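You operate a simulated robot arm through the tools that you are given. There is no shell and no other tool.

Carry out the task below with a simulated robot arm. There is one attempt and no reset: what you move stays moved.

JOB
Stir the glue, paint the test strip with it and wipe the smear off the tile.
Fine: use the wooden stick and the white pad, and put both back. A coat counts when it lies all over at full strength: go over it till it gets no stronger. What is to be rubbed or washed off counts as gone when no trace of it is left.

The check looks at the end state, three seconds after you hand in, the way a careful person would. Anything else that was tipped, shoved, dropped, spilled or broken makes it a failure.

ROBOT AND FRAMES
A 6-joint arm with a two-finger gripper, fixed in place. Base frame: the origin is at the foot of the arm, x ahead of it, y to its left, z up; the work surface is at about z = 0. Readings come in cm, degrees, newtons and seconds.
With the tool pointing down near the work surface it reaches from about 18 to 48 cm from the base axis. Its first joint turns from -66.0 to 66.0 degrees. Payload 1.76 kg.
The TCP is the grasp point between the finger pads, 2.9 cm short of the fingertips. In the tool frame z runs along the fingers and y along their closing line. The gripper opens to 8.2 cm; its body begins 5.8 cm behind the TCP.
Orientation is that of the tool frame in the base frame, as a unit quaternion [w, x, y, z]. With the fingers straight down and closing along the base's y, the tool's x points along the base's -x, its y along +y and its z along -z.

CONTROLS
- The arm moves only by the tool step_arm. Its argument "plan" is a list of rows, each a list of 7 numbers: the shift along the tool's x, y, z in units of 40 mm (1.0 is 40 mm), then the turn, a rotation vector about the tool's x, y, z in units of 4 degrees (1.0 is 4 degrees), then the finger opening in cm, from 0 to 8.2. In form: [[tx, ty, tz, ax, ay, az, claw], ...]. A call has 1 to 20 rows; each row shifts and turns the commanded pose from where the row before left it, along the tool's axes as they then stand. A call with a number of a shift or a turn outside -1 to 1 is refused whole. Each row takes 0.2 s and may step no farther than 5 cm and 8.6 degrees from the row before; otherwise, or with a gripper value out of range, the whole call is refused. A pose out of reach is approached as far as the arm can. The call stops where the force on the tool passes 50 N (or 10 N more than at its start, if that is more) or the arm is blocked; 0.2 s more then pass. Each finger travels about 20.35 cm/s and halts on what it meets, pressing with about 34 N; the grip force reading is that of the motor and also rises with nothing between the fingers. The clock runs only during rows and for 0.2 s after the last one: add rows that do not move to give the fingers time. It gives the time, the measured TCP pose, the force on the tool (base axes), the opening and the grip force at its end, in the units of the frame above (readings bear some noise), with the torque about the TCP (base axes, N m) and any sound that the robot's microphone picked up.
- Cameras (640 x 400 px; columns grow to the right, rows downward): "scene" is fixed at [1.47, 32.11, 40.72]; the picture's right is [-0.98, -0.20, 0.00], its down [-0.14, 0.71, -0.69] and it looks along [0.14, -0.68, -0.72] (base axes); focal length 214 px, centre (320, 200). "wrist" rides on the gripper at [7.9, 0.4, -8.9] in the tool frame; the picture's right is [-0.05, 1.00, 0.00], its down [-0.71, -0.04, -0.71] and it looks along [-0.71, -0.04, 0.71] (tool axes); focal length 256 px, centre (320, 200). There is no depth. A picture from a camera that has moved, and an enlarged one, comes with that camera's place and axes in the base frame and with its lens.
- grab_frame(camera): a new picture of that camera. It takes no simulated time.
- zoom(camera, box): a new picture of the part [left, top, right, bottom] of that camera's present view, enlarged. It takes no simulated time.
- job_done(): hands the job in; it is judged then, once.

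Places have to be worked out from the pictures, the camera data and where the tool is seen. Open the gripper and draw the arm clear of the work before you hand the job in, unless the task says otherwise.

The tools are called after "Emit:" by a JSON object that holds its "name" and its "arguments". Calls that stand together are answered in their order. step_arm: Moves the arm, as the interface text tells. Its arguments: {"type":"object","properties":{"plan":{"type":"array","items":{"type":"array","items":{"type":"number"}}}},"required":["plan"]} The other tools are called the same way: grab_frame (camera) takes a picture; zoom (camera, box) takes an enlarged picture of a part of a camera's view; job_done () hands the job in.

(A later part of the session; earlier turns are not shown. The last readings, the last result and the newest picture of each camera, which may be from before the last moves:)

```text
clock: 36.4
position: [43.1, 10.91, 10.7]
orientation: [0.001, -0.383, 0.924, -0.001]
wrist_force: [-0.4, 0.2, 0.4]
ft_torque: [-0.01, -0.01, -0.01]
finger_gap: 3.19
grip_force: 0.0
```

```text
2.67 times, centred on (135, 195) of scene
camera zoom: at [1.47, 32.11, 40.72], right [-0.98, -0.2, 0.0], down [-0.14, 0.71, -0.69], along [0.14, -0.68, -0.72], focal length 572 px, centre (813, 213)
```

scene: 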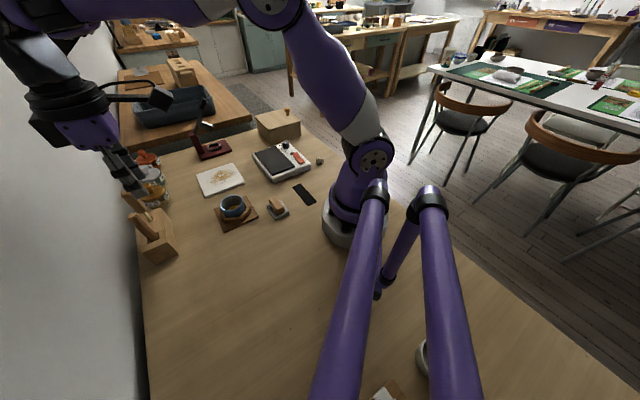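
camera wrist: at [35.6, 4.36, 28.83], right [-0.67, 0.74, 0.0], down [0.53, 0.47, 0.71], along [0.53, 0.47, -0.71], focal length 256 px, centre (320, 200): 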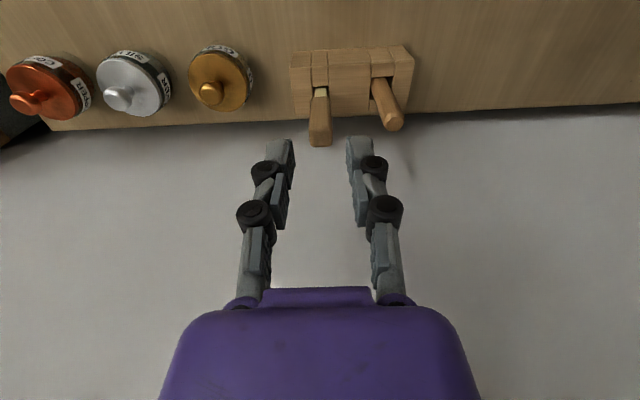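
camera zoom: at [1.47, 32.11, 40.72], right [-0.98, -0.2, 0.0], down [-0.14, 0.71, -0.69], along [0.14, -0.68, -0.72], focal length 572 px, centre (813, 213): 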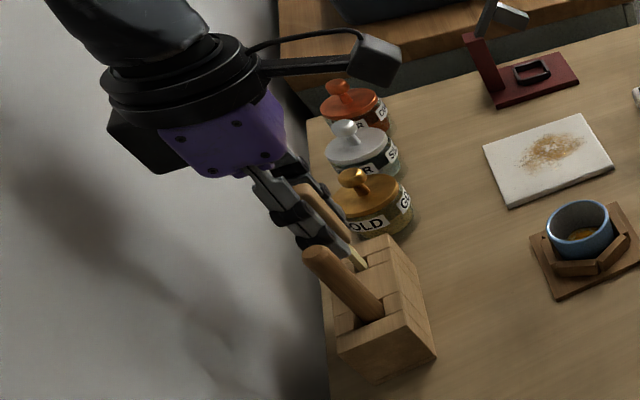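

The pose drifted about 0.25 cm the other way during the descent; the handle is between the pads but off-centre. I nudge to centre, then close.

Emit:
{"name": "step_arm", "arguments": {"plan": [[0.04, 0.06, 0, 0, 0, 0, 3.2], [0, 0, 0, 0, 0, 0, 3.2], [0, 0, 0, 0, 0, 0, 3.2]]}}

Emit:
{"name": "zoom", "arguments": {"camera": "wrist", "box": [200, 20, 440, 220]}}

```text
clock: 37.2
position: [42.81, 10.97, 10.56]
orientation: [0.0, -0.382, 0.924, 0.0]
wrist_force: [0.4, 0.6, -0.7]
ft_torque: [-0.01, 0.0, -0.01]
finger_gap: 3.23
grip_force: 0.1
```

```text
2.00 times, centred on (320, 120) of wrist
camera zoom: at [36.94, 5.58, 19.48], right [-0.67, 0.74, 0.0], down [0.53, 0.47, 0.71], along [0.53, 0.47, -0.71], focal length 512 px, centre (320, 360)
```

zoom: 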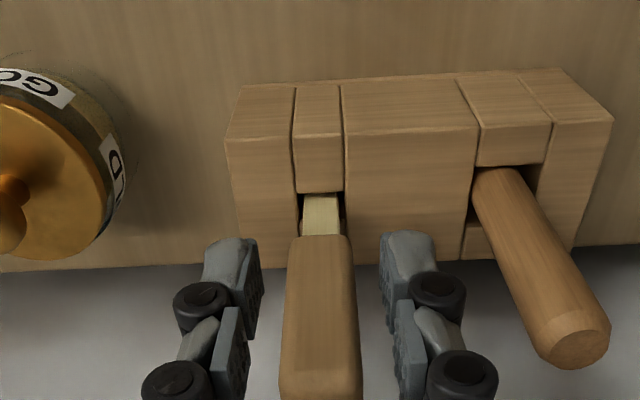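

Now the handle is centred between the pads. I close the fingers on it gradually.

Emit:
{"name": "step_arm", "arguments": {"plan": [[0, 0, 0, 0, 0, 0, 2.6], [0, 0, 0, 0, 0, 0, 2.2], [0, 0, 0, 0, 0, 0, 1.8], [0, 0, 0, 0, 0, 0, 1.2], [0, 0, 0, 0, 0, 0, 0], [0, 0, 0, 0, 0, 0, 0]]}}

Emit:
{"name": "zoom", "arguments": {"camera": "wrist", "box": [200, 20, 440, 220]}}

```text
clock: 38.6
position: [42.83, 10.92, 10.56]
orientation: [0.0, -0.383, 0.924, 0.0]
wrist_force: [-0.1, 0.6, -0.4]
ft_torque: [-0.02, -0.02, -0.01]
finger_gap: 1.54
grip_force: 34.0
```

```text
2.00 times, centred on (320, 120) of wrist
camera zoom: at [36.94, 5.58, 19.48], right [-0.67, 0.74, 0.0], down [0.53, 0.47, 0.71], along [0.53, 0.47, -0.71], focal length 512 px, centre (320, 360)
```

zoom: 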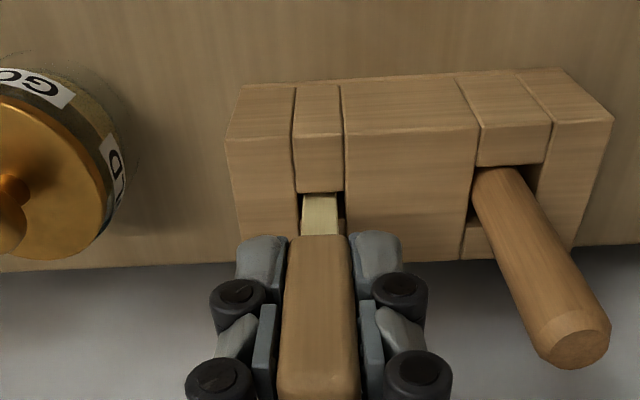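

The stick is held at 1.54 cm with 34 N; I note the grasp pose (42.82, 10.94, 10.56) for putting it back. Now I lift it straight up.

Emit:
{"name": "step_arm", "arguments": {"plan": [[0, 0, -0.15, 0, 0, 0, 0], [0, 0, -0.25, 0, 0, 0, 0], [0, 0, -0.3, 0, 0, 0, 0], [0, 0, -0.3, 0, 0, 0, 0], [0, 0, -0.3, 0, 0, 0, 0], [0, 0, -0.3, 0, 0, 0, 0], [0, 0, -0.3, 0, 0, 0, 0], [0, 0, -0.3, 0, 0, 0, 0], [0, 0, -0.3, 0, 0, 0, 0], [0, 0, -0.3, 0, 0, 0, 0], [0, 0, 0, 0, 0, 0, 0]]}}

Emit:
{"name": "grab_frame", "arguments": {"camera": "wrist"}}

Emit:
{"name": "zoom", "arguments": {"camera": "wrist", "box": [220, 20, 420, 150]}}

Emit:
{"name": "zoom", "arguments": {"camera": "scene", "box": [80, 120, 190, 270]}}

```text
clock: 41.0
position: [42.48, 10.8, 21.54]
orientation: [0.0, -0.382, 0.924, 0.0]
wrist_force: [0.2, 0.1, -1.1]
ft_torque: [-0.01, 0.02, 0.0]
finger_gap: 1.53
grip_force: 34.1
```

```text
taken
camera wrist: at [36.56, 5.46, 30.51], right [-0.67, 0.74, 0.0], down [0.53, 0.47, 0.71], along [0.53, 0.47, -0.71], focal length 256 px, centre (320, 200)
```

wrist: 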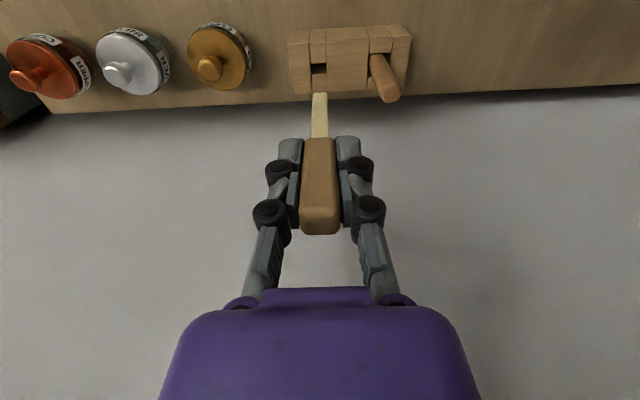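

```text
3.08 times, centred on (320, 85) of wrist
camera zoom: at [36.56, 5.46, 30.51], right [-0.67, 0.74, 0.0], down [0.53, 0.47, 0.71], along [0.53, 0.47, -0.71], focal length 788 px, centre (320, 554)
```

zoom: 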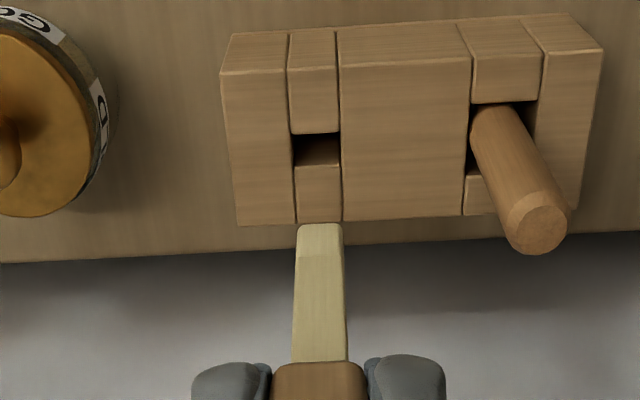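

```text
2.67 times, centred on (135, 195) of scene
camera zoom: at [1.47, 32.11, 40.72], right [-0.98, -0.2, 0.0], down [-0.14, 0.71, -0.69], along [0.14, -0.68, -0.72], focal length 572 px, centre (813, 213)
```

zoom: 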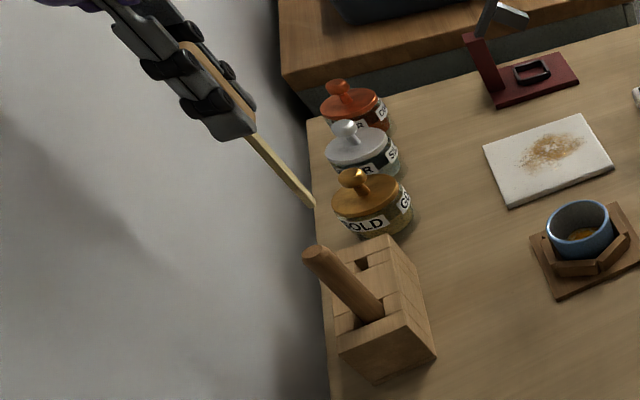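

This is the wooden stick: a pale flat blade whose tip sits about 10.3 cm below the TCP. I carry it over to above the cup at (28.9, 2.4), keeping it high.

Emit:
{"name": "step_arm", "arguments": {"plan": [[0.25, 0.06, 0, 0, 0, 0, 0], [0.487, 0.1134, 0, 0, 0, 0, 0], [0.487, 0.1134, 0, 0, 0, 0, 0], [0.487, 0.1134, 0, 0, 0, 0, 0], [0.487, 0.1134, 0, 0, 0, 0, 0], [0.487, 0.1134, 0, 0, 0, 0, 0], [0.487, 0.1134, 0, 0, 0, 0, 0], [0.487, 0.1134, 0, 0, 0, 0, 0], [0.235, 0.053, 0, 0, 0, 0, 0], [0, 0, 0, 0, 0, 0, 0]]}}

Emit:
{"name": "step_arm", "arguments": {"plan": [[0, 0, 0, 0, 0, 1, 0], [0, 0, 0, 0, 0, 1, 0], [0, 0, 0, 0, 0, 1, 0], [0, 0, 0, 0, 0, 1, 0], [0, 0, 0, 0, 0, 1, 0], [0, 0, 0, 0, 0, 1, 0], [0, 0, 0, 0, 0, 1, 0], [0, 0, 0, 0, 0, 1, 0], [0, 0, 0, 0, 0, 1, 0], [0, 0, 0, 0, 0, 1, 0], [0, 0, 0, 0, 0, 1, 0], [0, 0, 0, 0, 0, 1, 0], [0, 0, 0, 0, 0, 1, 0], [0, 0, 0, 0, 0, 1, 0], [0, 0, 0, 0, 0, 1, 0], [0, 0, 0, 0, 0, 1, 0], [0, 0, 0, 0, 0, 1, 0], [0, 0, 0, 0, 0, 1, 0], [0, 0, 0, 0, 0, 1, 0], [0, 0, 0, 0, 0, 1, 0]]}}

Emit:
{"name": "grab_frame", "arguments": {"camera": "wrist"}}

Emit:
{"name": "grab_frame", "arguments": {"camera": "scene"}}

```text
clock: 43.2
position: [29.26, 2.54, 21.71]
orientation: [-0.001, -0.383, 0.924, 0.001]
wrist_force: [0.6, -0.4, -0.6]
ft_torque: [0.01, 0.01, 0.02]
finger_gap: 1.54
grip_force: 34.1
```

```text
clock: 47.4
position: [29.23, 2.53, 21.73]
orientation: [0.0, 0.301, 0.954, 0.001]
wrist_force: [0.3, 0.3, -0.1]
ft_torque: [0.02, 0.0, 0.0]
finger_gap: 1.54
grip_force: 33.9
```

```text
taken
camera wrist: at [23.03, 7.35, 30.7], right [0.62, 0.79, 0.0], down [0.56, -0.44, 0.71], along [0.56, -0.44, -0.71], focal length 256 px, centre (320, 200)
```

wrist: 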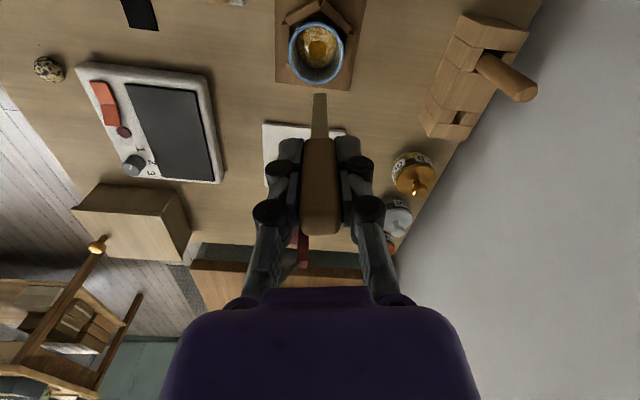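

```text
taken
```

scene: 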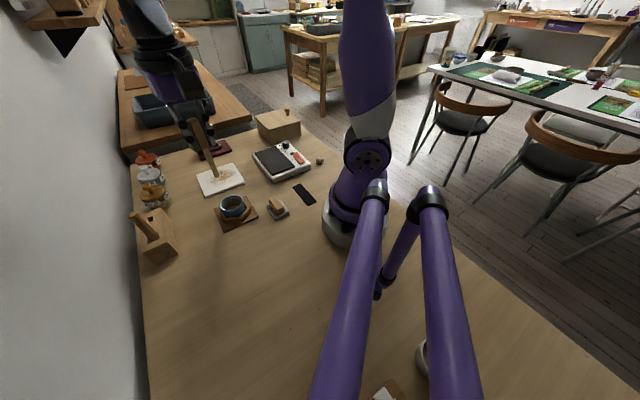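

The stick hangs above the cup area. I zoom in on the cup to find its centre, rim and glue level relative to the stick tip.

Emit:
{"name": "zoom", "arguments": {"camera": "wrist", "box": [260, 0, 380, 120]}}

Emit:
{"name": "zoom", "arguments": {"camera": "scene", "box": [170, 150, 290, 240]}}

```text
3.33 times, centred on (320, 60) of wrist
camera zoom: at [23.03, 7.35, 30.7], right [0.62, 0.79, 0.0], down [0.56, -0.44, 0.71], along [0.56, -0.44, -0.71], focal length 853 px, centre (320, 667)
```

zoom: 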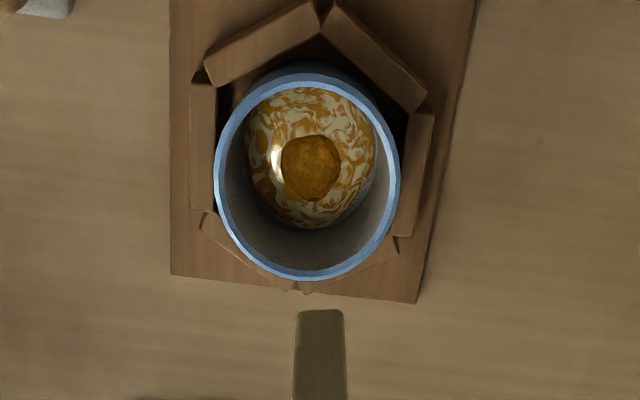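

```text
4.44 times, centred on (230, 195) of scene
camera zoom: at [1.47, 32.11, 40.72], right [-0.98, -0.2, 0.0], down [-0.14, 0.71, -0.69], along [0.14, -0.68, -0.72], focal length 953 px, centre (720, 222)
```

zoom: 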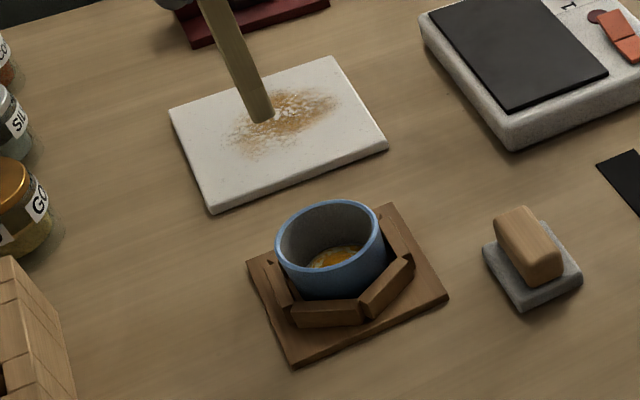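

The rim centre comes out at about (28.73, 2.55), rim height ≈ 3.1, inner radius about 2 at the glue. I shift over it and lower so the tip is a little above the rim, then check again.

Emit:
{"name": "step_arm", "arguments": {"plan": [[0.1025, -0.072, 0, 0, 0, 0, 0], [0, 0, 0.25, 0, 0, 0, 0], [0, 0, 0.3, 0, 0, 0, 0], [0, 0, 0.3, 0, 0, 0, 0], [0, 0, 0.3, 0, 0, 0, 0], [0, 0, 0.3, 0, 0, 0, 0], [0, 0, 0, 0, 0, 0, 0], [0, 0, 0, 0, 0, 0, 0]]}}

Emit:
{"name": "zoom", "arguments": {"camera": "wrist", "box": [260, 0, 380, 120]}}

Emit:
{"name": "zoom", "arguments": {"camera": "scene", "box": [190, 160, 270, 230]}}

```text
clock: 49.2
position: [28.69, 2.45, 15.89]
orientation: [-0.001, 0.301, 0.954, -0.001]
wrist_force: [1.3, -0.5, -0.5]
ft_torque: [0.0, 0.03, 0.0]
finger_gap: 1.57
grip_force: 34.1
```

```text
3.33 times, centred on (320, 60) of wrist
camera zoom: at [22.53, 7.33, 24.68], right [0.62, 0.79, 0.0], down [0.56, -0.44, 0.71], along [0.56, -0.44, -0.71], focal length 853 px, centre (320, 667)
```

zoom: 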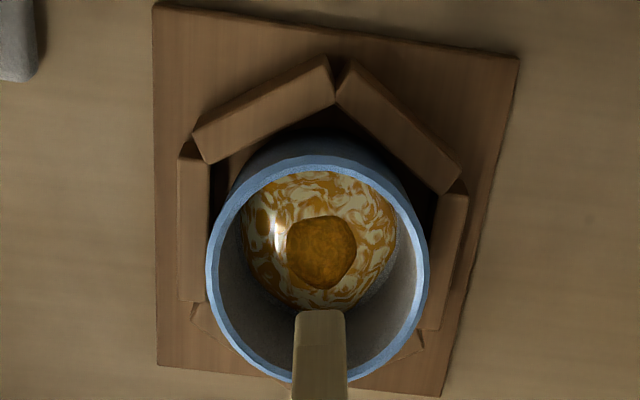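

```text
5.71 times, centred on (230, 195) of scene
camera zoom: at [1.47, 32.11, 40.72], right [-0.98, -0.2, 0.0], down [-0.14, 0.71, -0.69], along [0.14, -0.68, -0.72], focal length 1226 px, centre (834, 229)
```

zoom: 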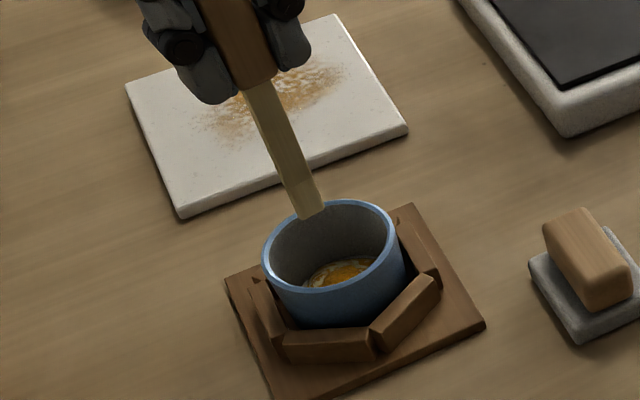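

The tip hangs centred over the cup, roughly 3 cm above the rim. I lower it 4.2 cm into the cup and look.

Emit:
{"name": "step_arm", "arguments": {"plan": [[0, 0, 0.25, 0, 0, 0, 0], [0, 0, 0.25, 0, 0, 0, 0], [0, 0, 0.2, 0, 0, 0, 0], [0, 0, 0.2, 0, 0, 0, 0], [0, 0, 0.15, 0, 0, 0, 0], [0, 0, 0, 0, 0, 0, 0]]}}

Emit:
{"name": "zoom", "arguments": {"camera": "wrist", "box": [260, 0, 380, 120]}}

Emit:
{"name": "zoom", "arguments": {"camera": "scene", "box": [190, 160, 270, 230]}}

```text
clock: 50.6
position: [28.93, 2.4, 11.66]
orientation: [0.0, 0.301, 0.954, 0.0]
wrist_force: [0.8, 0.2, 0.0]
ft_torque: [-0.01, 0.03, 0.03]
finger_gap: 1.55
grip_force: 34.2
```

```text
3.33 times, centred on (320, 60) of wrist
camera zoom: at [22.56, 7.34, 20.56], right [0.62, 0.79, 0.0], down [0.56, -0.44, 0.71], along [0.56, -0.44, -0.71], focal length 853 px, centre (320, 667)
```

zoom: 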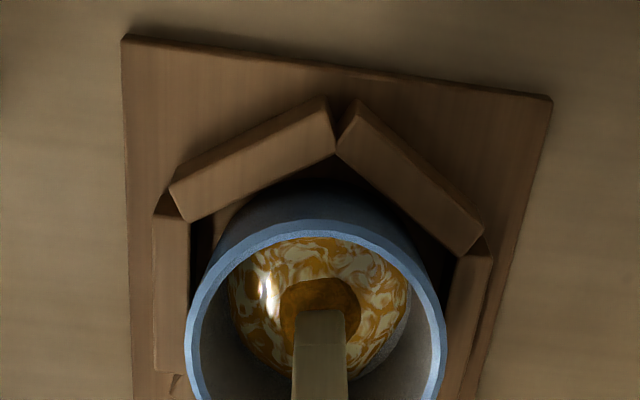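

```text
5.71 times, centred on (230, 195) of scene
camera zoom: at [1.47, 32.11, 40.72], right [-0.98, -0.2, 0.0], down [-0.14, 0.71, -0.69], along [0.14, -0.68, -0.72], focal length 1226 px, centre (834, 229)
```

zoom: 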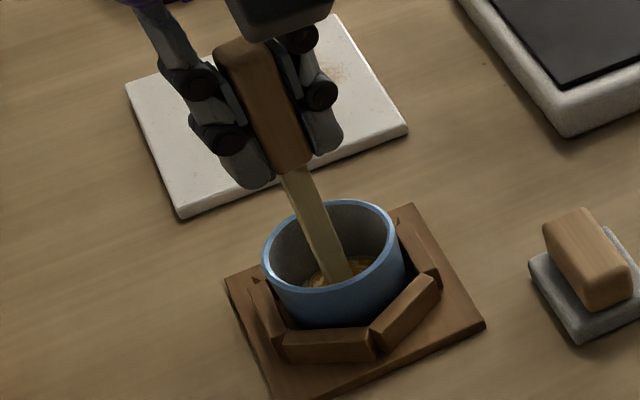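

The tip is just over the glue's dark centre. I lower in small steps to find the cup floor by feel.

Emit:
{"name": "step_arm", "arguments": {"plan": [[0, 0, 0.1, 0, 0, 0, 0], [0, 0, 0.05, 0, 0, 0, 0], [0, 0, 0, 0, 0, 0, 0]]}}

Emit:
{"name": "zoom", "arguments": {"camera": "wrist", "box": [260, 20, 380, 140]}}

```text
clock: 51.4
position: [28.83, 2.58, 11.03]
orientation: [0.0, 0.301, 0.954, 0.0]
wrist_force: [0.3, -0.5, 0.0]
ft_torque: [0.0, 0.0, -0.01]
finger_gap: 1.55
grip_force: 33.3
```

```text
3.33 times, centred on (320, 80) of wrist
camera zoom: at [22.5, 7.39, 19.99], right [0.62, 0.79, 0.0], down [0.56, -0.44, 0.71], along [0.56, -0.44, -0.71], focal length 853 px, centre (320, 600)
```

zoom: 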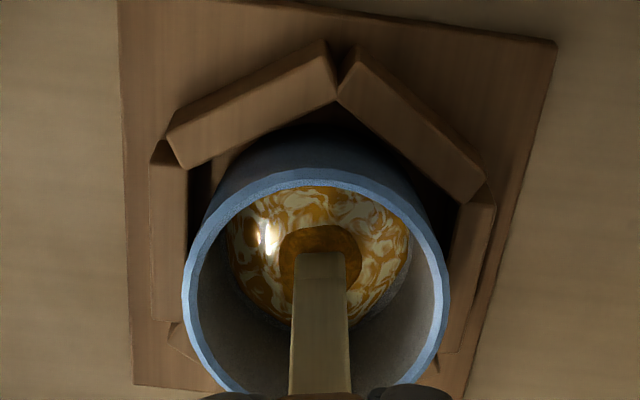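

The visible blade has shortened by about 0.45 cm, so the tip is now in the glue (surface near z ≈ 1.2). I keep lowering gently to feel for the floor.

Emit:
{"name": "step_arm", "arguments": {"plan": [[0, 0, 0.05, 0, 0, 0, 0], [0, 0, 0.05, 0, 0, 0, 0], [0, 0, 0, 0, 0, 0, 0]]}}

Emit:
{"name": "zoom", "arguments": {"camera": "wrist", "box": [260, 20, 380, 140]}}

```text
clock: 52.2
position: [28.82, 2.47, 10.75]
orientation: [0.003, 0.301, 0.954, 0.001]
wrist_force: [2.2, -1.0, 34.9]
ft_torque: [-0.11, -0.13, 0.06]
finger_gap: 1.54
grip_force: 33.4
```

```text
3.33 times, centred on (320, 80) of wrist
camera zoom: at [22.49, 7.35, 19.67], right [0.62, 0.79, 0.0], down [0.55, -0.44, 0.71], along [0.56, -0.44, -0.7], focal length 853 px, centre (320, 600)
```

zoom: 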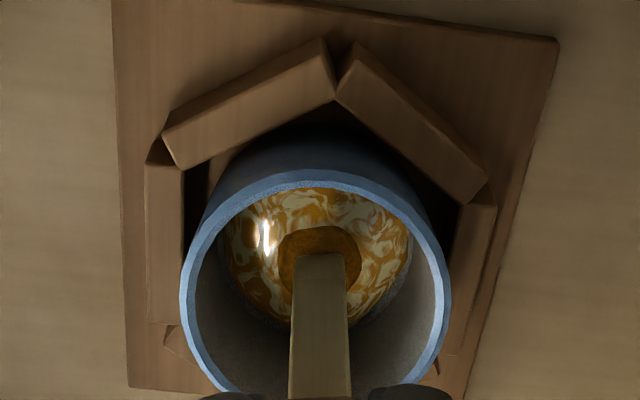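

I touched the cup floor (35 N upward) at TCP z ≈ 10.75. I back off by 0.35 cm at once so the tip is clear of the floor but in the glue.

Emit:
{"name": "step_arm", "arguments": {"plan": [[0, 0, -0.09, 0, 0, 0, 0], [0, 0, 0, 0, 0, 0, 0]]}}

Emit:
{"name": "zoom", "arguments": {"camera": "wrist", "box": [220, 20, 420, 240]}}

Emit:
{"name": "zoom", "arguments": {"camera": "scene", "box": [190, 160, 270, 230]}}

```text
clock: 52.8
position: [28.59, 2.56, 11.0]
orientation: [-0.001, 0.301, 0.954, -0.001]
wrist_force: [-0.3, 0.7, -0.6]
ft_torque: [0.0, 0.0, 0.01]
finger_gap: 1.52
grip_force: 34.1
```

```text
1.82 times, centred on (320, 130) of wrist
camera zoom: at [22.37, 7.44, 19.91], right [0.62, 0.79, 0.0], down [0.56, -0.44, 0.71], along [0.55, -0.44, -0.71], focal length 465 px, centre (320, 327)
```

zoom: 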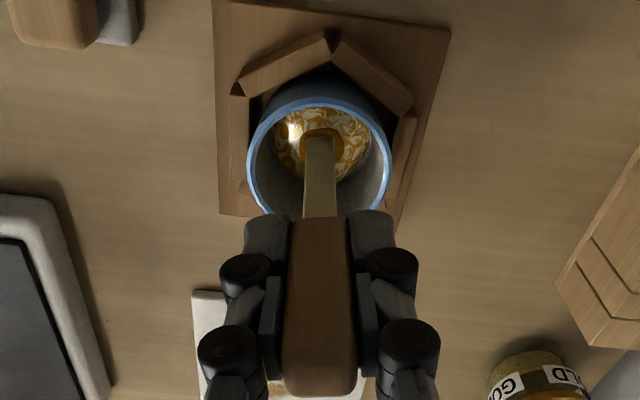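

```text
5.71 times, centred on (230, 195) of scene
camera zoom: at [1.47, 32.11, 40.72], right [-0.98, -0.2, 0.0], down [-0.14, 0.71, -0.69], along [0.14, -0.68, -0.72], focal length 1226 px, centre (834, 229)
```

zoom: 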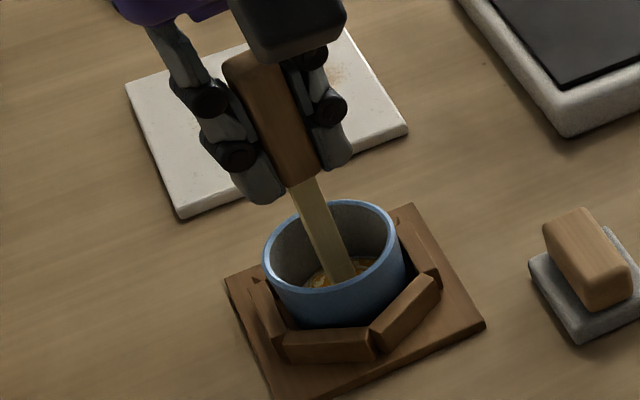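

The stick is seated in the glue with no residual force and hasn't slipped noticeably. I start stirring in circles of about 0.9 cm radius.

Emit:
{"name": "step_arm", "arguments": {"plan": [[0.225, 0, 0, 0, 0, 0, 0], [-0.0659, 0.1591, 0, 0, 0, 0, 0], [-0.1591, 0.0659, 0, 0, 0, 0, 0], [-0.1591, -0.0659, 0, 0, 0, 0, 0], [-0.0659, -0.1591, 0, 0, 0, 0, 0], [0.0659, -0.1591, 0, 0, 0, 0, 0], [0.1591, -0.0659, 0, 0, 0, 0, 0], [0.1591, 0.0659, 0, 0, 0, 0, 0], [0.0659, 0.1591, 0, 0, 0, 0, 0], [-0.0659, 0.1591, 0, 0, 0, 0, 0], [-0.1591, 0.0659, 0, 0, 0, 0, 0], [-0.1591, -0.0659, 0, 0, 0, 0, 0], [-0.0659, -0.1591, 0, 0, 0, 0, 0], [0.0659, -0.1591, 0, 0, 0, 0, 0], [0.1591, -0.0659, 0, 0, 0, 0, 0], [0.1591, 0.0659, 0, 0, 0, 0, 0], [0.0659, 0.1591, 0, 0, 0, 0, 0]]}}

Emit:
{"name": "zoom", "arguments": {"camera": "wrist", "box": [260, 20, 380, 140]}}

Emit:
{"name": "zoom", "arguments": {"camera": "scene", "box": [190, 160, 270, 230]}}

```text
clock: 56.4
position: [27.97, 3.14, 11.13]
orientation: [0.0, 0.3, 0.954, 0.001]
wrist_force: [0.1, 0.3, -0.3]
ft_torque: [0.0, -0.03, 0.02]
finger_gap: 1.52
grip_force: 33.5
```

```text
3.33 times, centred on (320, 80) of wrist
camera zoom: at [21.76, 7.94, 20.07], right [0.62, 0.79, 0.0], down [0.56, -0.44, 0.71], along [0.56, -0.44, -0.71], focal length 853 px, centre (320, 600)
```

zoom: 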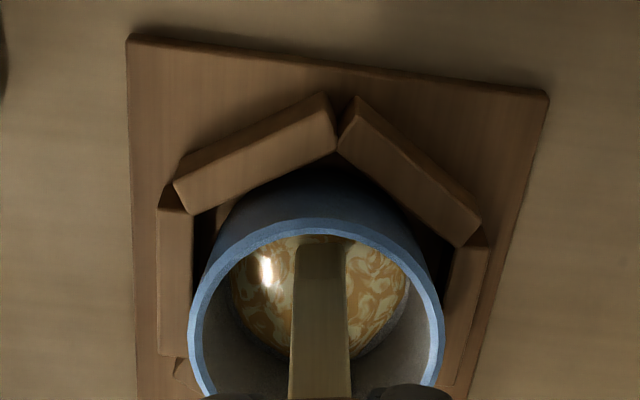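

```text
5.71 times, centred on (230, 195) of scene
camera zoom: at [1.47, 32.11, 40.72], right [-0.98, -0.2, 0.0], down [-0.14, 0.71, -0.69], along [0.14, -0.68, -0.72], focal length 1226 px, centre (834, 229)
```

zoom: 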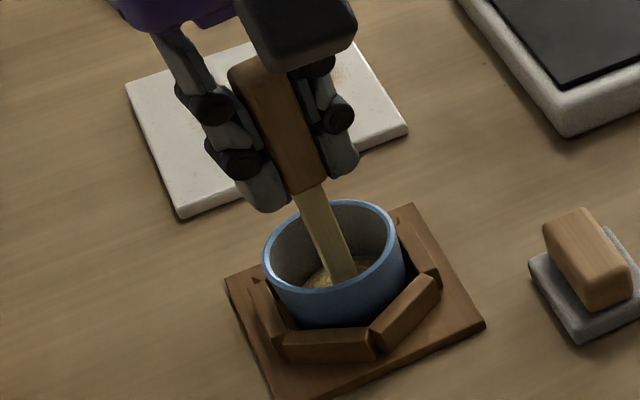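

The dark lump is gone and the marbling is fading. I continue stirring with more circles.

Emit:
{"name": "step_arm", "arguments": {"plan": [[-0.0659, 0.1591, 0, 0, 0, 0, 0], [-0.1591, 0.0659, 0, 0, 0, 0, 0], [-0.1591, -0.0659, 0, 0, 0, 0, 0], [-0.0659, -0.1591, 0, 0, 0, 0, 0], [0.0659, -0.1591, 0, 0, 0, 0, 0], [0.1591, -0.0659, 0, 0, 0, 0, 0], [0.1591, 0.0659, 0, 0, 0, 0, 0], [0.0659, 0.1591, 0, 0, 0, 0, 0], [-0.0659, 0.1591, 0, 0, 0, 0, 0], [-0.1591, 0.0659, 0, 0, 0, 0, 0], [-0.1591, -0.0659, 0, 0, 0, 0, 0], [-0.0659, -0.1591, 0, 0, 0, 0, 0], [0.0659, -0.1591, 0, 0, 0, 0, 0], [0.1591, -0.0659, 0, 0, 0, 0, 0], [0.1591, 0.0659, 0, 0, 0, 0, 0], [0.0659, 0.1591, 0, 0, 0, 0, 0]]}}

Emit:
{"name": "zoom", "arguments": {"camera": "wrist", "box": [260, 20, 380, 140]}}

```text
clock: 59.8
position: [27.88, 2.96, 11.04]
orientation: [0.0, 0.301, 0.954, 0.0]
wrist_force: [0.0, -0.2, -1.1]
ft_torque: [-0.02, -0.01, -0.02]
finger_gap: 1.55
grip_force: 34.3
```

```text
3.33 times, centred on (320, 80) of wrist
camera zoom: at [21.65, 7.88, 19.94], right [0.62, 0.79, 0.0], down [0.56, -0.44, 0.71], along [0.56, -0.44, -0.71], focal length 853 px, centre (320, 600)
```

zoom: 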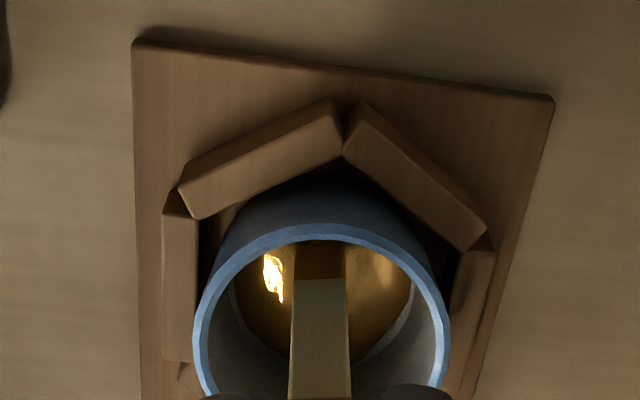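

The glue now looks uniformly brown. I stir two more turns for certainty, then return to centre.

Emit:
{"name": "step_arm", "arguments": {"plan": [[-0.0659, 0.1591, 0, 0, 0, 0, 0], [-0.1591, 0.0659, 0, 0, 0, 0, 0], [-0.1591, -0.0659, 0, 0, 0, 0, 0], [-0.0659, -0.1591, 0, 0, 0, 0, 0], [0.0659, -0.1591, 0, 0, 0, 0, 0], [0.1591, -0.0659, 0, 0, 0, 0, 0], [0.1591, 0.0659, 0, 0, 0, 0, 0], [0.0659, 0.1591, 0, 0, 0, 0, 0], [-0.0659, 0.1591, 0, 0, 0, 0, 0], [-0.1591, 0.0659, 0, 0, 0, 0, 0], [-0.1591, -0.0659, 0, 0, 0, 0, 0], [-0.0659, -0.1591, 0, 0, 0, 0, 0], [0.0659, -0.1591, 0, 0, 0, 0, 0], [0.1591, -0.0659, 0, 0, 0, 0, 0], [0.1591, 0.0659, 0, 0, 0, 0, 0], [0.0659, 0.1591, 0, 0, 0, 0, 0], [-0.225, 0, 0, 0, 0, 0, 0], [0, 0, 0, 0, 0, 0, 0]]}}

Emit:
{"name": "zoom", "arguments": {"camera": "wrist", "box": [260, 20, 380, 140]}}

Emit:
{"name": "zoom", "arguments": {"camera": "scene", "box": [190, 160, 270, 230]}}

```text
clock: 63.6
position: [28.79, 2.54, 10.99]
orientation: [0.0, 0.301, 0.954, 0.0]
wrist_force: [0.8, -0.4, 0.0]
ft_torque: [0.0, 0.0, 0.0]
finger_gap: 1.57
grip_force: 33.7
```

```text
3.33 times, centred on (320, 80) of wrist
camera zoom: at [22.47, 7.34, 19.95], right [0.62, 0.79, 0.0], down [0.56, -0.44, 0.71], along [0.56, -0.44, -0.71], focal length 853 px, centre (320, 600)
```

zoom: 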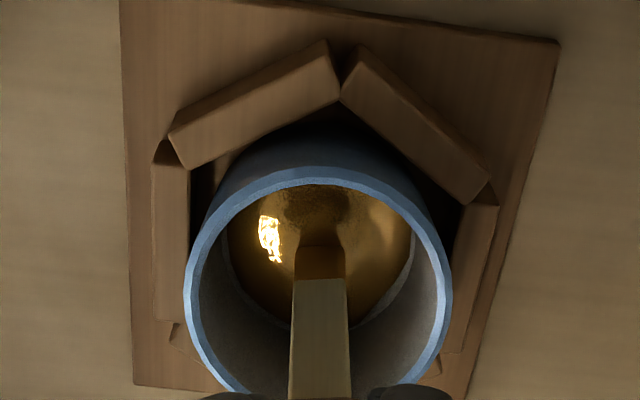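

```text
5.71 times, centred on (230, 195) of scene
camera zoom: at [1.47, 32.11, 40.72], right [-0.98, -0.2, 0.0], down [-0.14, 0.71, -0.69], along [0.14, -0.68, -0.72], focal length 1226 px, centre (834, 229)
```

zoom: 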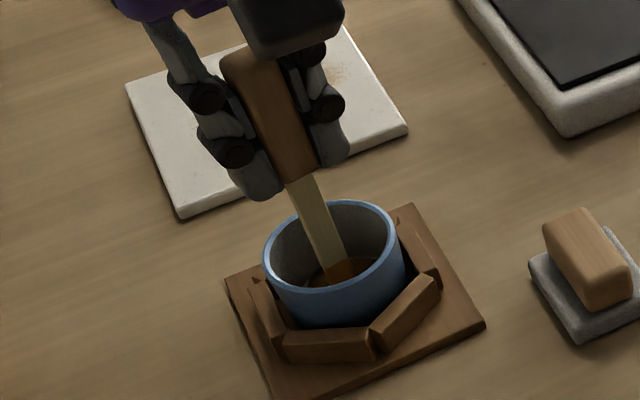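

The glue is smooth and uniform, and the blade's end is coated. I lift the stick straight out of the cup.

Emit:
{"name": "step_arm", "arguments": {"plan": [[0, 0, -0.1, 0, 0, 0, 0], [0, 0, -0.2, 0, 0, 0, 0], [0, 0, -0.3, 0, 0, 0, 0], [0, 0, -0.3, 0, 0, 0, 0], [0, 0, -0.3, 0, 0, 0, 0], [0, 0, -0.3, 0, 0, 0, 0], [0, 0, -0.3, 0, 0, 0, 0], [0, 0, -0.3, 0, 0, 0, 0], [0, 0, -0.2, 0, 0, 0, 0], [0, 0, 0, 0, 0, 0, 0]]}}

Emit:
{"name": "zoom", "arguments": {"camera": "wrist", "box": [240, 0, 400, 120]}}

Emit:
{"name": "zoom", "arguments": {"camera": "scene", "box": [160, 120, 340, 240]}}

```text
clock: 65.8
position: [28.8, 2.55, 20.4]
orientation: [0.0, 0.301, 0.954, -0.001]
wrist_force: [-0.1, -0.6, -0.6]
ft_torque: [-0.02, 0.01, 0.0]
finger_gap: 1.56
grip_force: 34.0
```

```text
3.33 times, centred on (320, 60) of wrist
camera zoom: at [22.5, 7.37, 29.33], right [0.62, 0.79, 0.0], down [0.56, -0.44, 0.71], along [0.56, -0.44, -0.71], focal length 853 px, centre (320, 667)
```

zoom: 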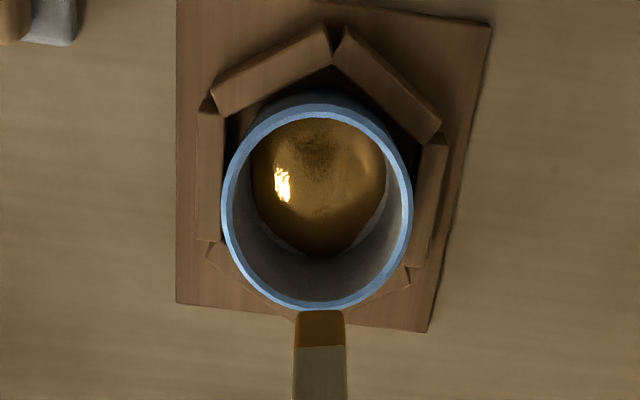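

```text
3.33 times, centred on (250, 180) of scene
camera zoom: at [1.47, 32.11, 40.72], right [-0.98, -0.2, 0.0], down [-0.14, 0.71, -0.69], along [0.14, -0.68, -0.72], focal length 715 px, centre (553, 267)
```

zoom: 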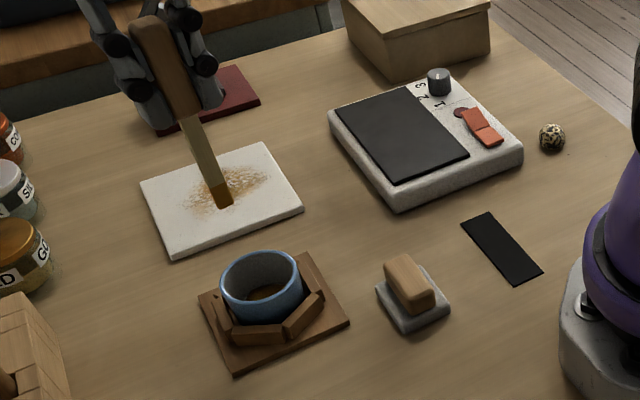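

The cup is undisturbed and the blade's end carries glue. I carry the stick over toward the black strip at this height.

Emit:
{"name": "step_arm", "arguments": {"plan": [[0.02, -0.2, 0, 0, 0, 0, 0], [0.0388, -0.368, 0, 0, 0, 0, 0], [0.0388, -0.368, 0, 0, 0, 0, 0], [0.0388, -0.368, 0, 0, 0, 0, 0], [0.0388, -0.368, 0, 0, 0, 0, 0], [0.0388, -0.368, 0, 0, 0, 0, 0], [0.0388, -0.368, 0, 0, 0, 0, 0], [0.0388, -0.368, 0, 0, 0, 0, 0], [0.0388, -0.368, 0, 0, 0, 0, 0], [0.0388, -0.368, 0, 0, 0, 0, 0], [0.0388, -0.368, 0, 0, 0, 0, 0], [0.0388, -0.368, 0, 0, 0, 0, 0], [0.019, -0.172, 0, 0, 0, 0, 0], [0, 0, 0, 0, 0, 0, 0]]}}

Emit:
{"name": "step_arm", "arguments": {"plan": [[0, 0, 0, 0, 0, 1, 0], [0, 0, 0, 0, 0, 1, 0], [0, 0, 0, 0, 0, 0.5, 0], [0, 0, 0, 0, 1, 0, 0], [0, 0, 0, 0, 1, 0, 0], [0, 0, 0, 0, 1, 0, 0], [0, 0, 0, 0, 1, 0, 0], [0, 0, 0, 0, 1, 0, 0], [0, 0, 0, 0, 1, 0, 0], [0, 0, 0, 0, 1, 0, 0], [0, 0, 0, 0, 0, 0, 0]]}}

Emit:
{"name": "grab_frame", "arguments": {"camera": "wrist"}}

Emit:
{"name": "grab_frame", "arguments": {"camera": "scene"}}

```text
clock: 68.8
position: [17.01, -10.95, 20.36]
orientation: [0.0, 0.3, 0.954, 0.0]
wrist_force: [0.5, 0.6, -0.4]
ft_torque: [-0.03, -0.01, 0.04]
finger_gap: 1.54
grip_force: 33.6
```

```text
clock: 71.2
position: [17.37, -10.46, 19.27]
orientation: [-0.179, 0.377, 0.906, 0.076]
wrist_force: [0.6, -0.2, -0.2]
ft_torque: [0.02, -0.02, 0.0]
finger_gap: 1.55
grip_force: 33.9
out of reach, approached as far as the arm can: row 8, 9, 10
```

```text
taken
camera wrist: at [14.84, -7.27, 30.57], right [0.74, 0.67, -0.02], down [0.62, -0.68, 0.38], along [0.25, -0.3, -0.92], focal length 256 px, centre (320, 200)
```

wrist: 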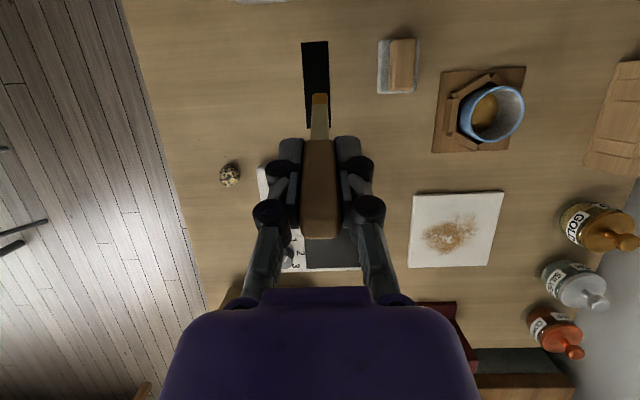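

```text
taken
```

scene: 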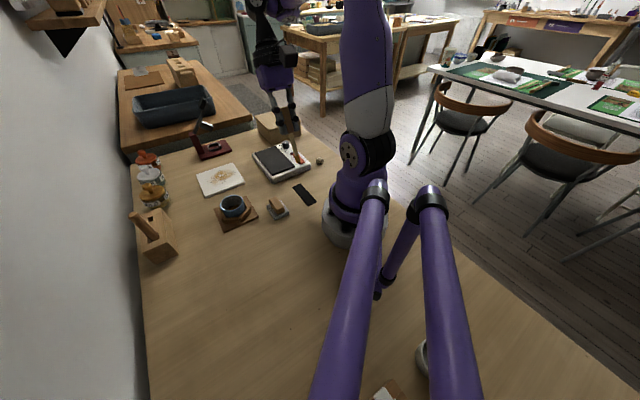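

The 28° tilt isn't fully reachable at this height (about 22° reached). Lower down the forearm is steeper, so I descend along the vertical with the same commanded tilt and see whether it is then attained.

Emit:
{"name": "step_arm", "arguments": {"plan": [[-0.111, 0, 0.209, 0, 0, 0, 0], [-0.111, 0, 0.209, 0, 0, 0, 0], [-0.111, 0, 0.209, 0, 0, 0, 0], [-0.111, 0, 0.209, 0, 0, 0, 0], [-0.111, 0, 0.209, 0, 0, 0, 0], [-0.111, 0, 0.209, 0, 0, 0, 0], [-0.111, 0, 0.209, 0, 0, 0, 0], [0, 0, 0, 0, 0, 0, 0]]}}

Emit:
{"name": "grab_frame", "arguments": {"camera": "wrist"}}

Emit:
{"name": "zoom", "arguments": {"camera": "scene", "box": [230, 100, 390, 240]}}

```text
clock: 73.0
position: [17.61, -10.51, 12.69]
orientation: [-0.192, 0.375, 0.903, 0.081]
wrist_force: [0.7, 0.3, 0.3]
ft_torque: [-0.04, -0.01, 0.01]
finger_gap: 1.53
grip_force: 34.4
```

```text
taken
camera wrist: at [15.44, -7.78, 24.02], right [0.74, 0.67, -0.02], down [0.63, -0.69, 0.36], along [0.23, -0.28, -0.93], focal length 256 px, centre (320, 200)
```

wrist: 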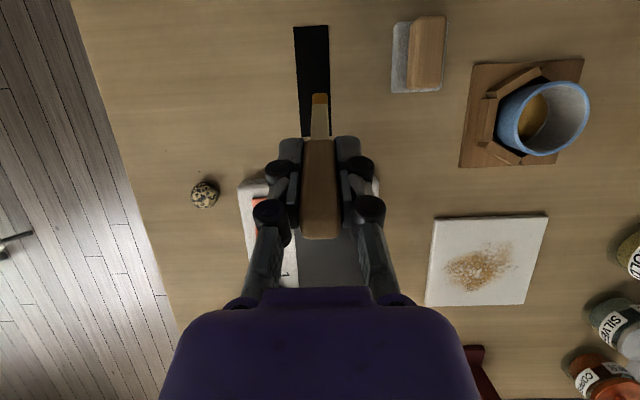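

```text
2.86 times, centred on (310, 170) of scene
camera zoom: at [1.47, 32.11, 40.72], right [-0.98, -0.2, 0.0], down [-0.14, 0.71, -0.69], along [0.14, -0.68, -0.72], focal length 613 px, centre (349, 286)
```

zoom: 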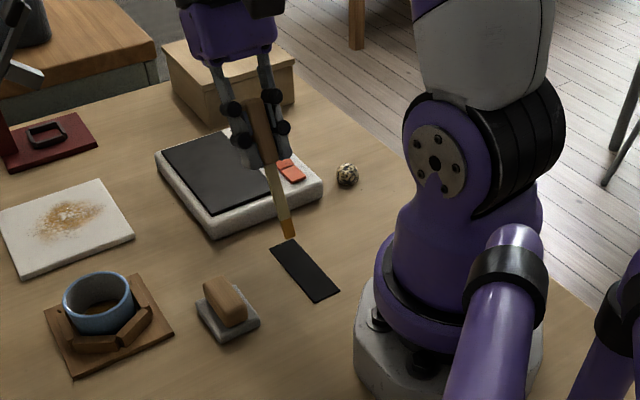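

At this height the tilt reads about 24° toward the base and the tip should be near (14.75, -7.6, 3.6), above the strip (centre ≈ (13.8, -7.56), 8.7 × 2.65 cm, long axis at -45°). I shift to the strip's midline and lower 2.5 cm.

Emit:
{"name": "step_arm", "arguments": {"plan": [[0, -0.158, 0, 0, 0, 0, 0], [-0.085, 0, 0.19, 0, 0, 0, 0], [-0.085, 0, 0.19, 0, 0, 0, 0], [-0.085, 0, 0.19, 0, 0, 0, 0], [0, 0, 0, 0, 0, 0, 0]]}}

Emit:
{"name": "zoom", "arguments": {"camera": "wrist", "box": [250, 10, 390, 150]}}

Emit:
{"name": "zoom", "arguments": {"camera": "scene", "box": [270, 160, 350, 230]}}

```text
clock: 74.2
position: [16.98, -10.89, 10.3]
orientation: [-0.192, 0.375, 0.903, 0.082]
wrist_force: [-0.5, -0.7, -0.3]
ft_torque: [0.01, 0.02, -0.01]
finger_gap: 1.57
grip_force: 34.1
```

```text
2.86 times, centred on (320, 80) of wrist
camera zoom: at [14.86, -8.17, 21.64], right [0.74, 0.67, -0.02], down [0.63, -0.69, 0.36], along [0.23, -0.28, -0.93], focal length 731 px, centre (320, 543)
```

zoom: 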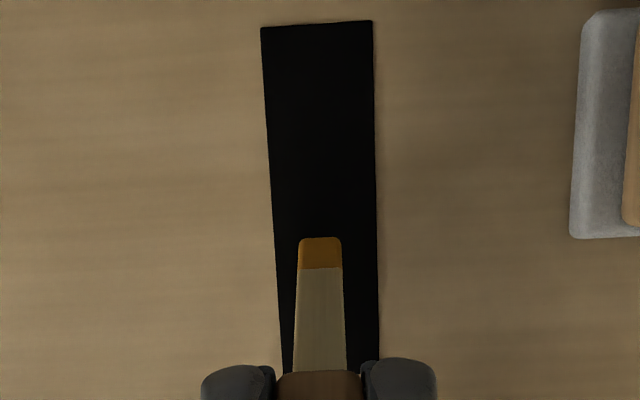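

```text
5.71 times, centred on (310, 195) of scene
camera zoom: at [1.47, 32.11, 40.72], right [-0.98, -0.2, 0.0], down [-0.14, 0.71, -0.69], along [0.14, -0.68, -0.72], focal length 1226 px, centre (377, 229)
```

zoom: 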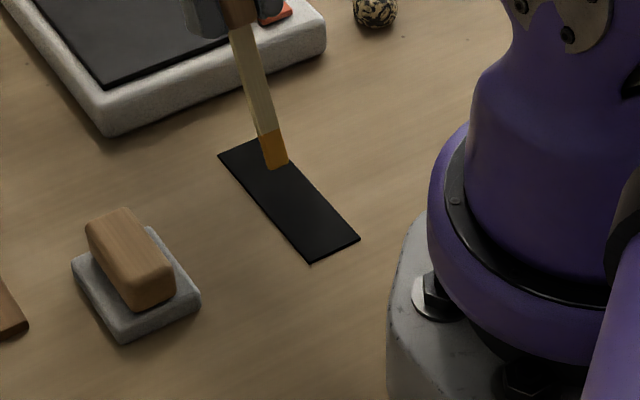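

The tip is over the strip's midline, about 1.2–1.5 cm above it. I lower 0.8 cm, then creep.

Emit:
{"name": "step_arm", "arguments": {"plan": [[-0.0408, 0, 0.0912, 0, 0, 0, 0], [-0.0408, 0, 0.0912, 0, 0, 0, 0], [0, 0, 0, 0, 0, 0, 0]]}}

Emit:
{"name": "zoom", "arguments": {"camera": "scene", "box": [270, 160, 350, 230]}}

```text
clock: 75.0
position: [17.0, -11.0, 9.55]
orientation: [-0.192, 0.375, 0.903, 0.081]
wrist_force: [-0.5, -0.5, -0.1]
ft_torque: [0.04, -0.01, 0.03]
finger_gap: 1.5
grip_force: 33.5
```

```text
5.71 times, centred on (310, 195) of scene
camera zoom: at [1.47, 32.11, 40.72], right [-0.98, -0.2, 0.0], down [-0.14, 0.71, -0.69], along [0.14, -0.68, -0.72], focal length 1226 px, centre (377, 229)
```

zoom: 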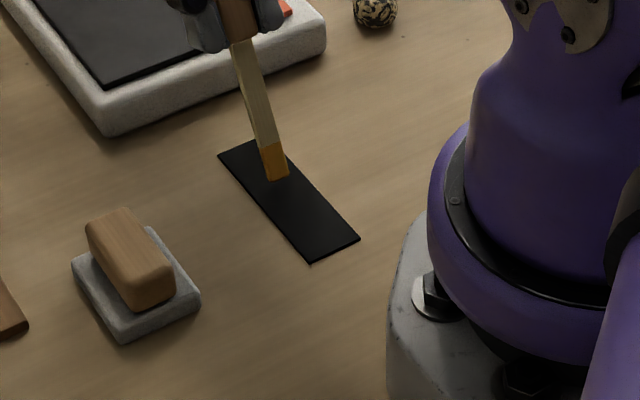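

No contact yet. I creep down 0.2 cm at a time while watching the force.

Emit:
{"name": "step_arm", "arguments": {"plan": [[-0.0204, 0, 0.0456, 0, 0, 0, 0], [0, 0, 0, 0, 0, 0, 0]]}}

Emit:
{"name": "step_arm", "arguments": {"plan": [[-0.0102, 0, 0.0228, 0, 0, 0, 0], [0, 0, 0, 0, 0, 0, 0]]}}

Emit:
{"name": "zoom", "arguments": {"camera": "scene", "box": [270, 160, 350, 230]}}

Emit:
{"name": "zoom", "arguments": {"camera": "wrist", "box": [250, 10, 390, 150]}}

```text
clock: 75.6
position: [17.14, -10.96, 9.3]
orientation: [-0.191, 0.375, 0.904, 0.08]
wrist_force: [0.1, -0.1, -1.3]
ft_torque: [0.04, 0.0, -0.08]
finger_gap: 1.55
grip_force: 34.3
```

```text
clock: 76.2
position: [17.17, -10.98, 9.24]
orientation: [-0.192, 0.375, 0.903, 0.082]
wrist_force: [-0.6, -0.9, 13.2]
ft_torque: [0.33, 0.37, 0.03]
finger_gap: 1.54
grip_force: 33.8
```

```text
5.71 times, centred on (310, 195) of scene
camera zoom: at [1.47, 32.11, 40.72], right [-0.98, -0.2, 0.0], down [-0.14, 0.71, -0.69], along [0.14, -0.68, -0.72], focal length 1226 px, centre (377, 229)
```

zoom: 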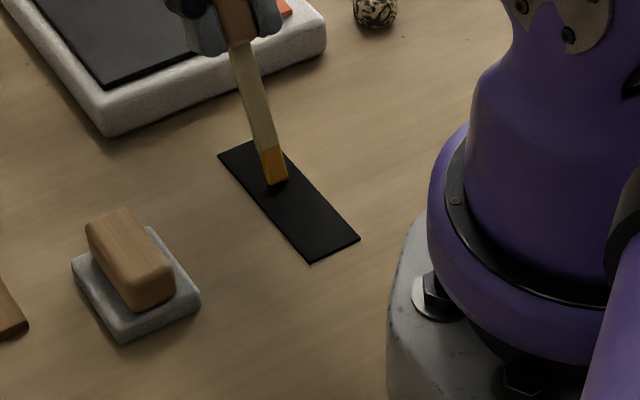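

```text
2.86 times, centred on (320, 80) of wrist
camera zoom: at [14.96, -8.2, 20.6], right [0.74, 0.67, -0.02], down [0.63, -0.69, 0.36], along [0.23, -0.28, -0.93], focal length 731 px, centre (320, 543)
```

zoom: 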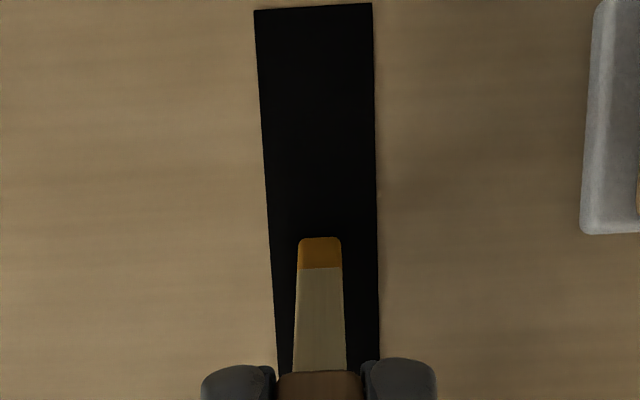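

Contact is made (13 N) at TCP z ≈ 9.24. I ease off slightly and do a short test stroke of 2 cm outward along the strip.

Emit:
{"name": "step_arm", "arguments": {"plan": [[0.003, 0, -0.0068, 0, 0, 0, 0], [-0.114, 0, -0.0509, 0, 0, 0, 0], [-0.114, 0, -0.0509, 0, 0, 0, 0], [-0.114, 0, -0.0509, 0, 0, 0, 0], [-0.114, 0, -0.0509, 0, 0, 0, 0]]}}

Emit:
{"name": "zoom", "arguments": {"camera": "scene", "box": [270, 160, 350, 230]}}

Emit:
{"name": "zoom", "arguments": {"camera": "wrist", "box": [250, 10, 390, 150]}}

```text
clock: 77.4
position: [18.69, -12.37, 9.26]
orientation: [-0.192, 0.375, 0.903, 0.081]
wrist_force: [-5.6, 4.5, 12.7]
ft_torque: [0.76, 0.82, 0.01]
finger_gap: 1.54
grip_force: 33.6
```

```text
5.71 times, centred on (310, 195) of scene
camera zoom: at [1.47, 32.11, 40.72], right [-0.98, -0.2, 0.0], down [-0.14, 0.71, -0.69], along [0.14, -0.68, -0.72], focal length 1226 px, centre (377, 229)
```

zoom: 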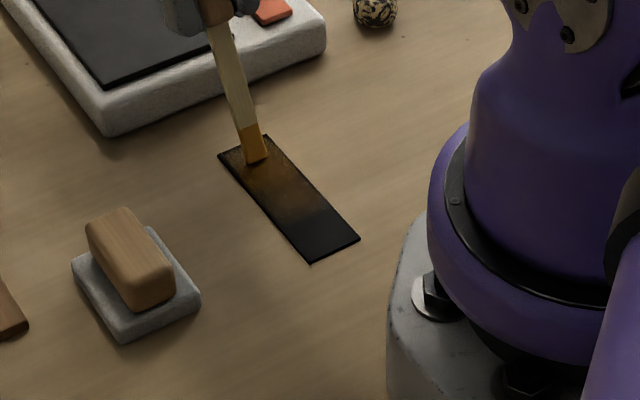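

```text
2.86 times, centred on (320, 80) of wrist
camera zoom: at [16.4, -9.54, 20.54], right [0.74, 0.67, -0.02], down [0.63, -0.69, 0.36], along [0.23, -0.28, -0.93], focal length 731 px, centre (320, 543)
```

zoom: 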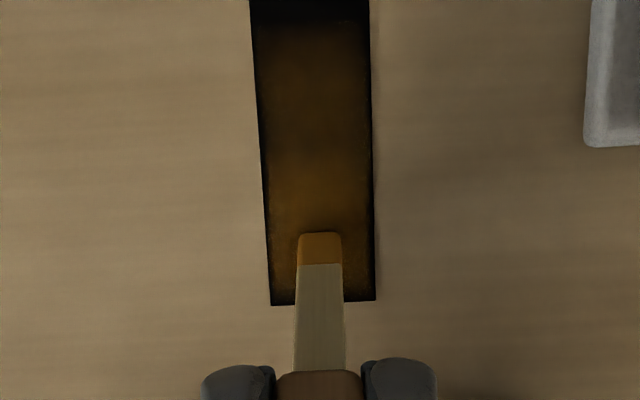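

The coat takes: a stroke leaves a soft brown band almost as wide as the strip, and the strip stayed put. I lighten the contact a touch, continue to the outer end, then stroke back inward.

Emit:
{"name": "step_arm", "arguments": {"plan": [[0.003, 0, -0.0068, 0, 0, 0, 0], [-0.114, 0, -0.0509, 0, 0, 0, 0], [-0.114, 0, -0.0509, 0, 0, 0, 0], [0.114, 0, 0.0509, 0, 0, 0, 0], [0.114, 0, 0.0509, 0, 0, 0, 0], [0.114, 0, 0.0509, 0, 0, 0, 0], [0.114, 0, 0.0509, 0, 0, 0, 0], [0.114, 0, 0.0509, 0, 0, 0, 0], [0.114, 0, 0.0509, 0, 0, 0, 0], [0.114, 0, 0.0509, 0, 0, 0, 0], [0.114, 0, 0.0509, 0, 0, 0, 0]]}}

Emit:
{"name": "zoom", "arguments": {"camera": "scene", "box": [270, 160, 350, 230]}}

Emit:
{"name": "zoom", "arguments": {"camera": "wrist", "box": [250, 10, 390, 150]}}

```text
clock: 79.8
position: [16.52, -10.3, 9.34]
orientation: [-0.192, 0.374, 0.904, 0.081]
wrist_force: [0.9, 0.4, -0.7]
ft_torque: [0.0, 0.02, 0.03]
finger_gap: 1.51
grip_force: 33.8
```

```text
5.71 times, centred on (310, 195) of scene
camera zoom: at [1.47, 32.11, 40.72], right [-0.98, -0.2, 0.0], down [-0.14, 0.71, -0.69], along [0.14, -0.68, -0.72], focal length 1226 px, centre (377, 229)
```

zoom: 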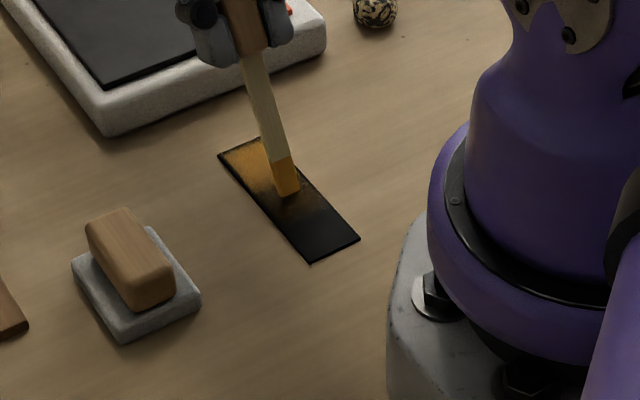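

```text
2.86 times, centred on (320, 80) of wrist
camera zoom: at [14.25, -7.51, 20.64], right [0.74, 0.67, -0.02], down [0.63, -0.69, 0.36], along [0.23, -0.28, -0.93], focal length 731 px, centre (320, 543)
```

zoom: 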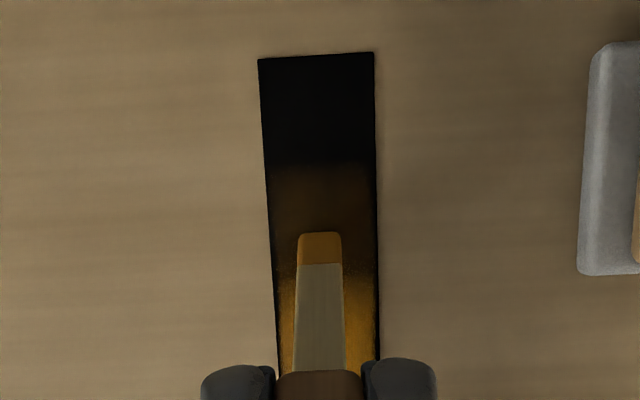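

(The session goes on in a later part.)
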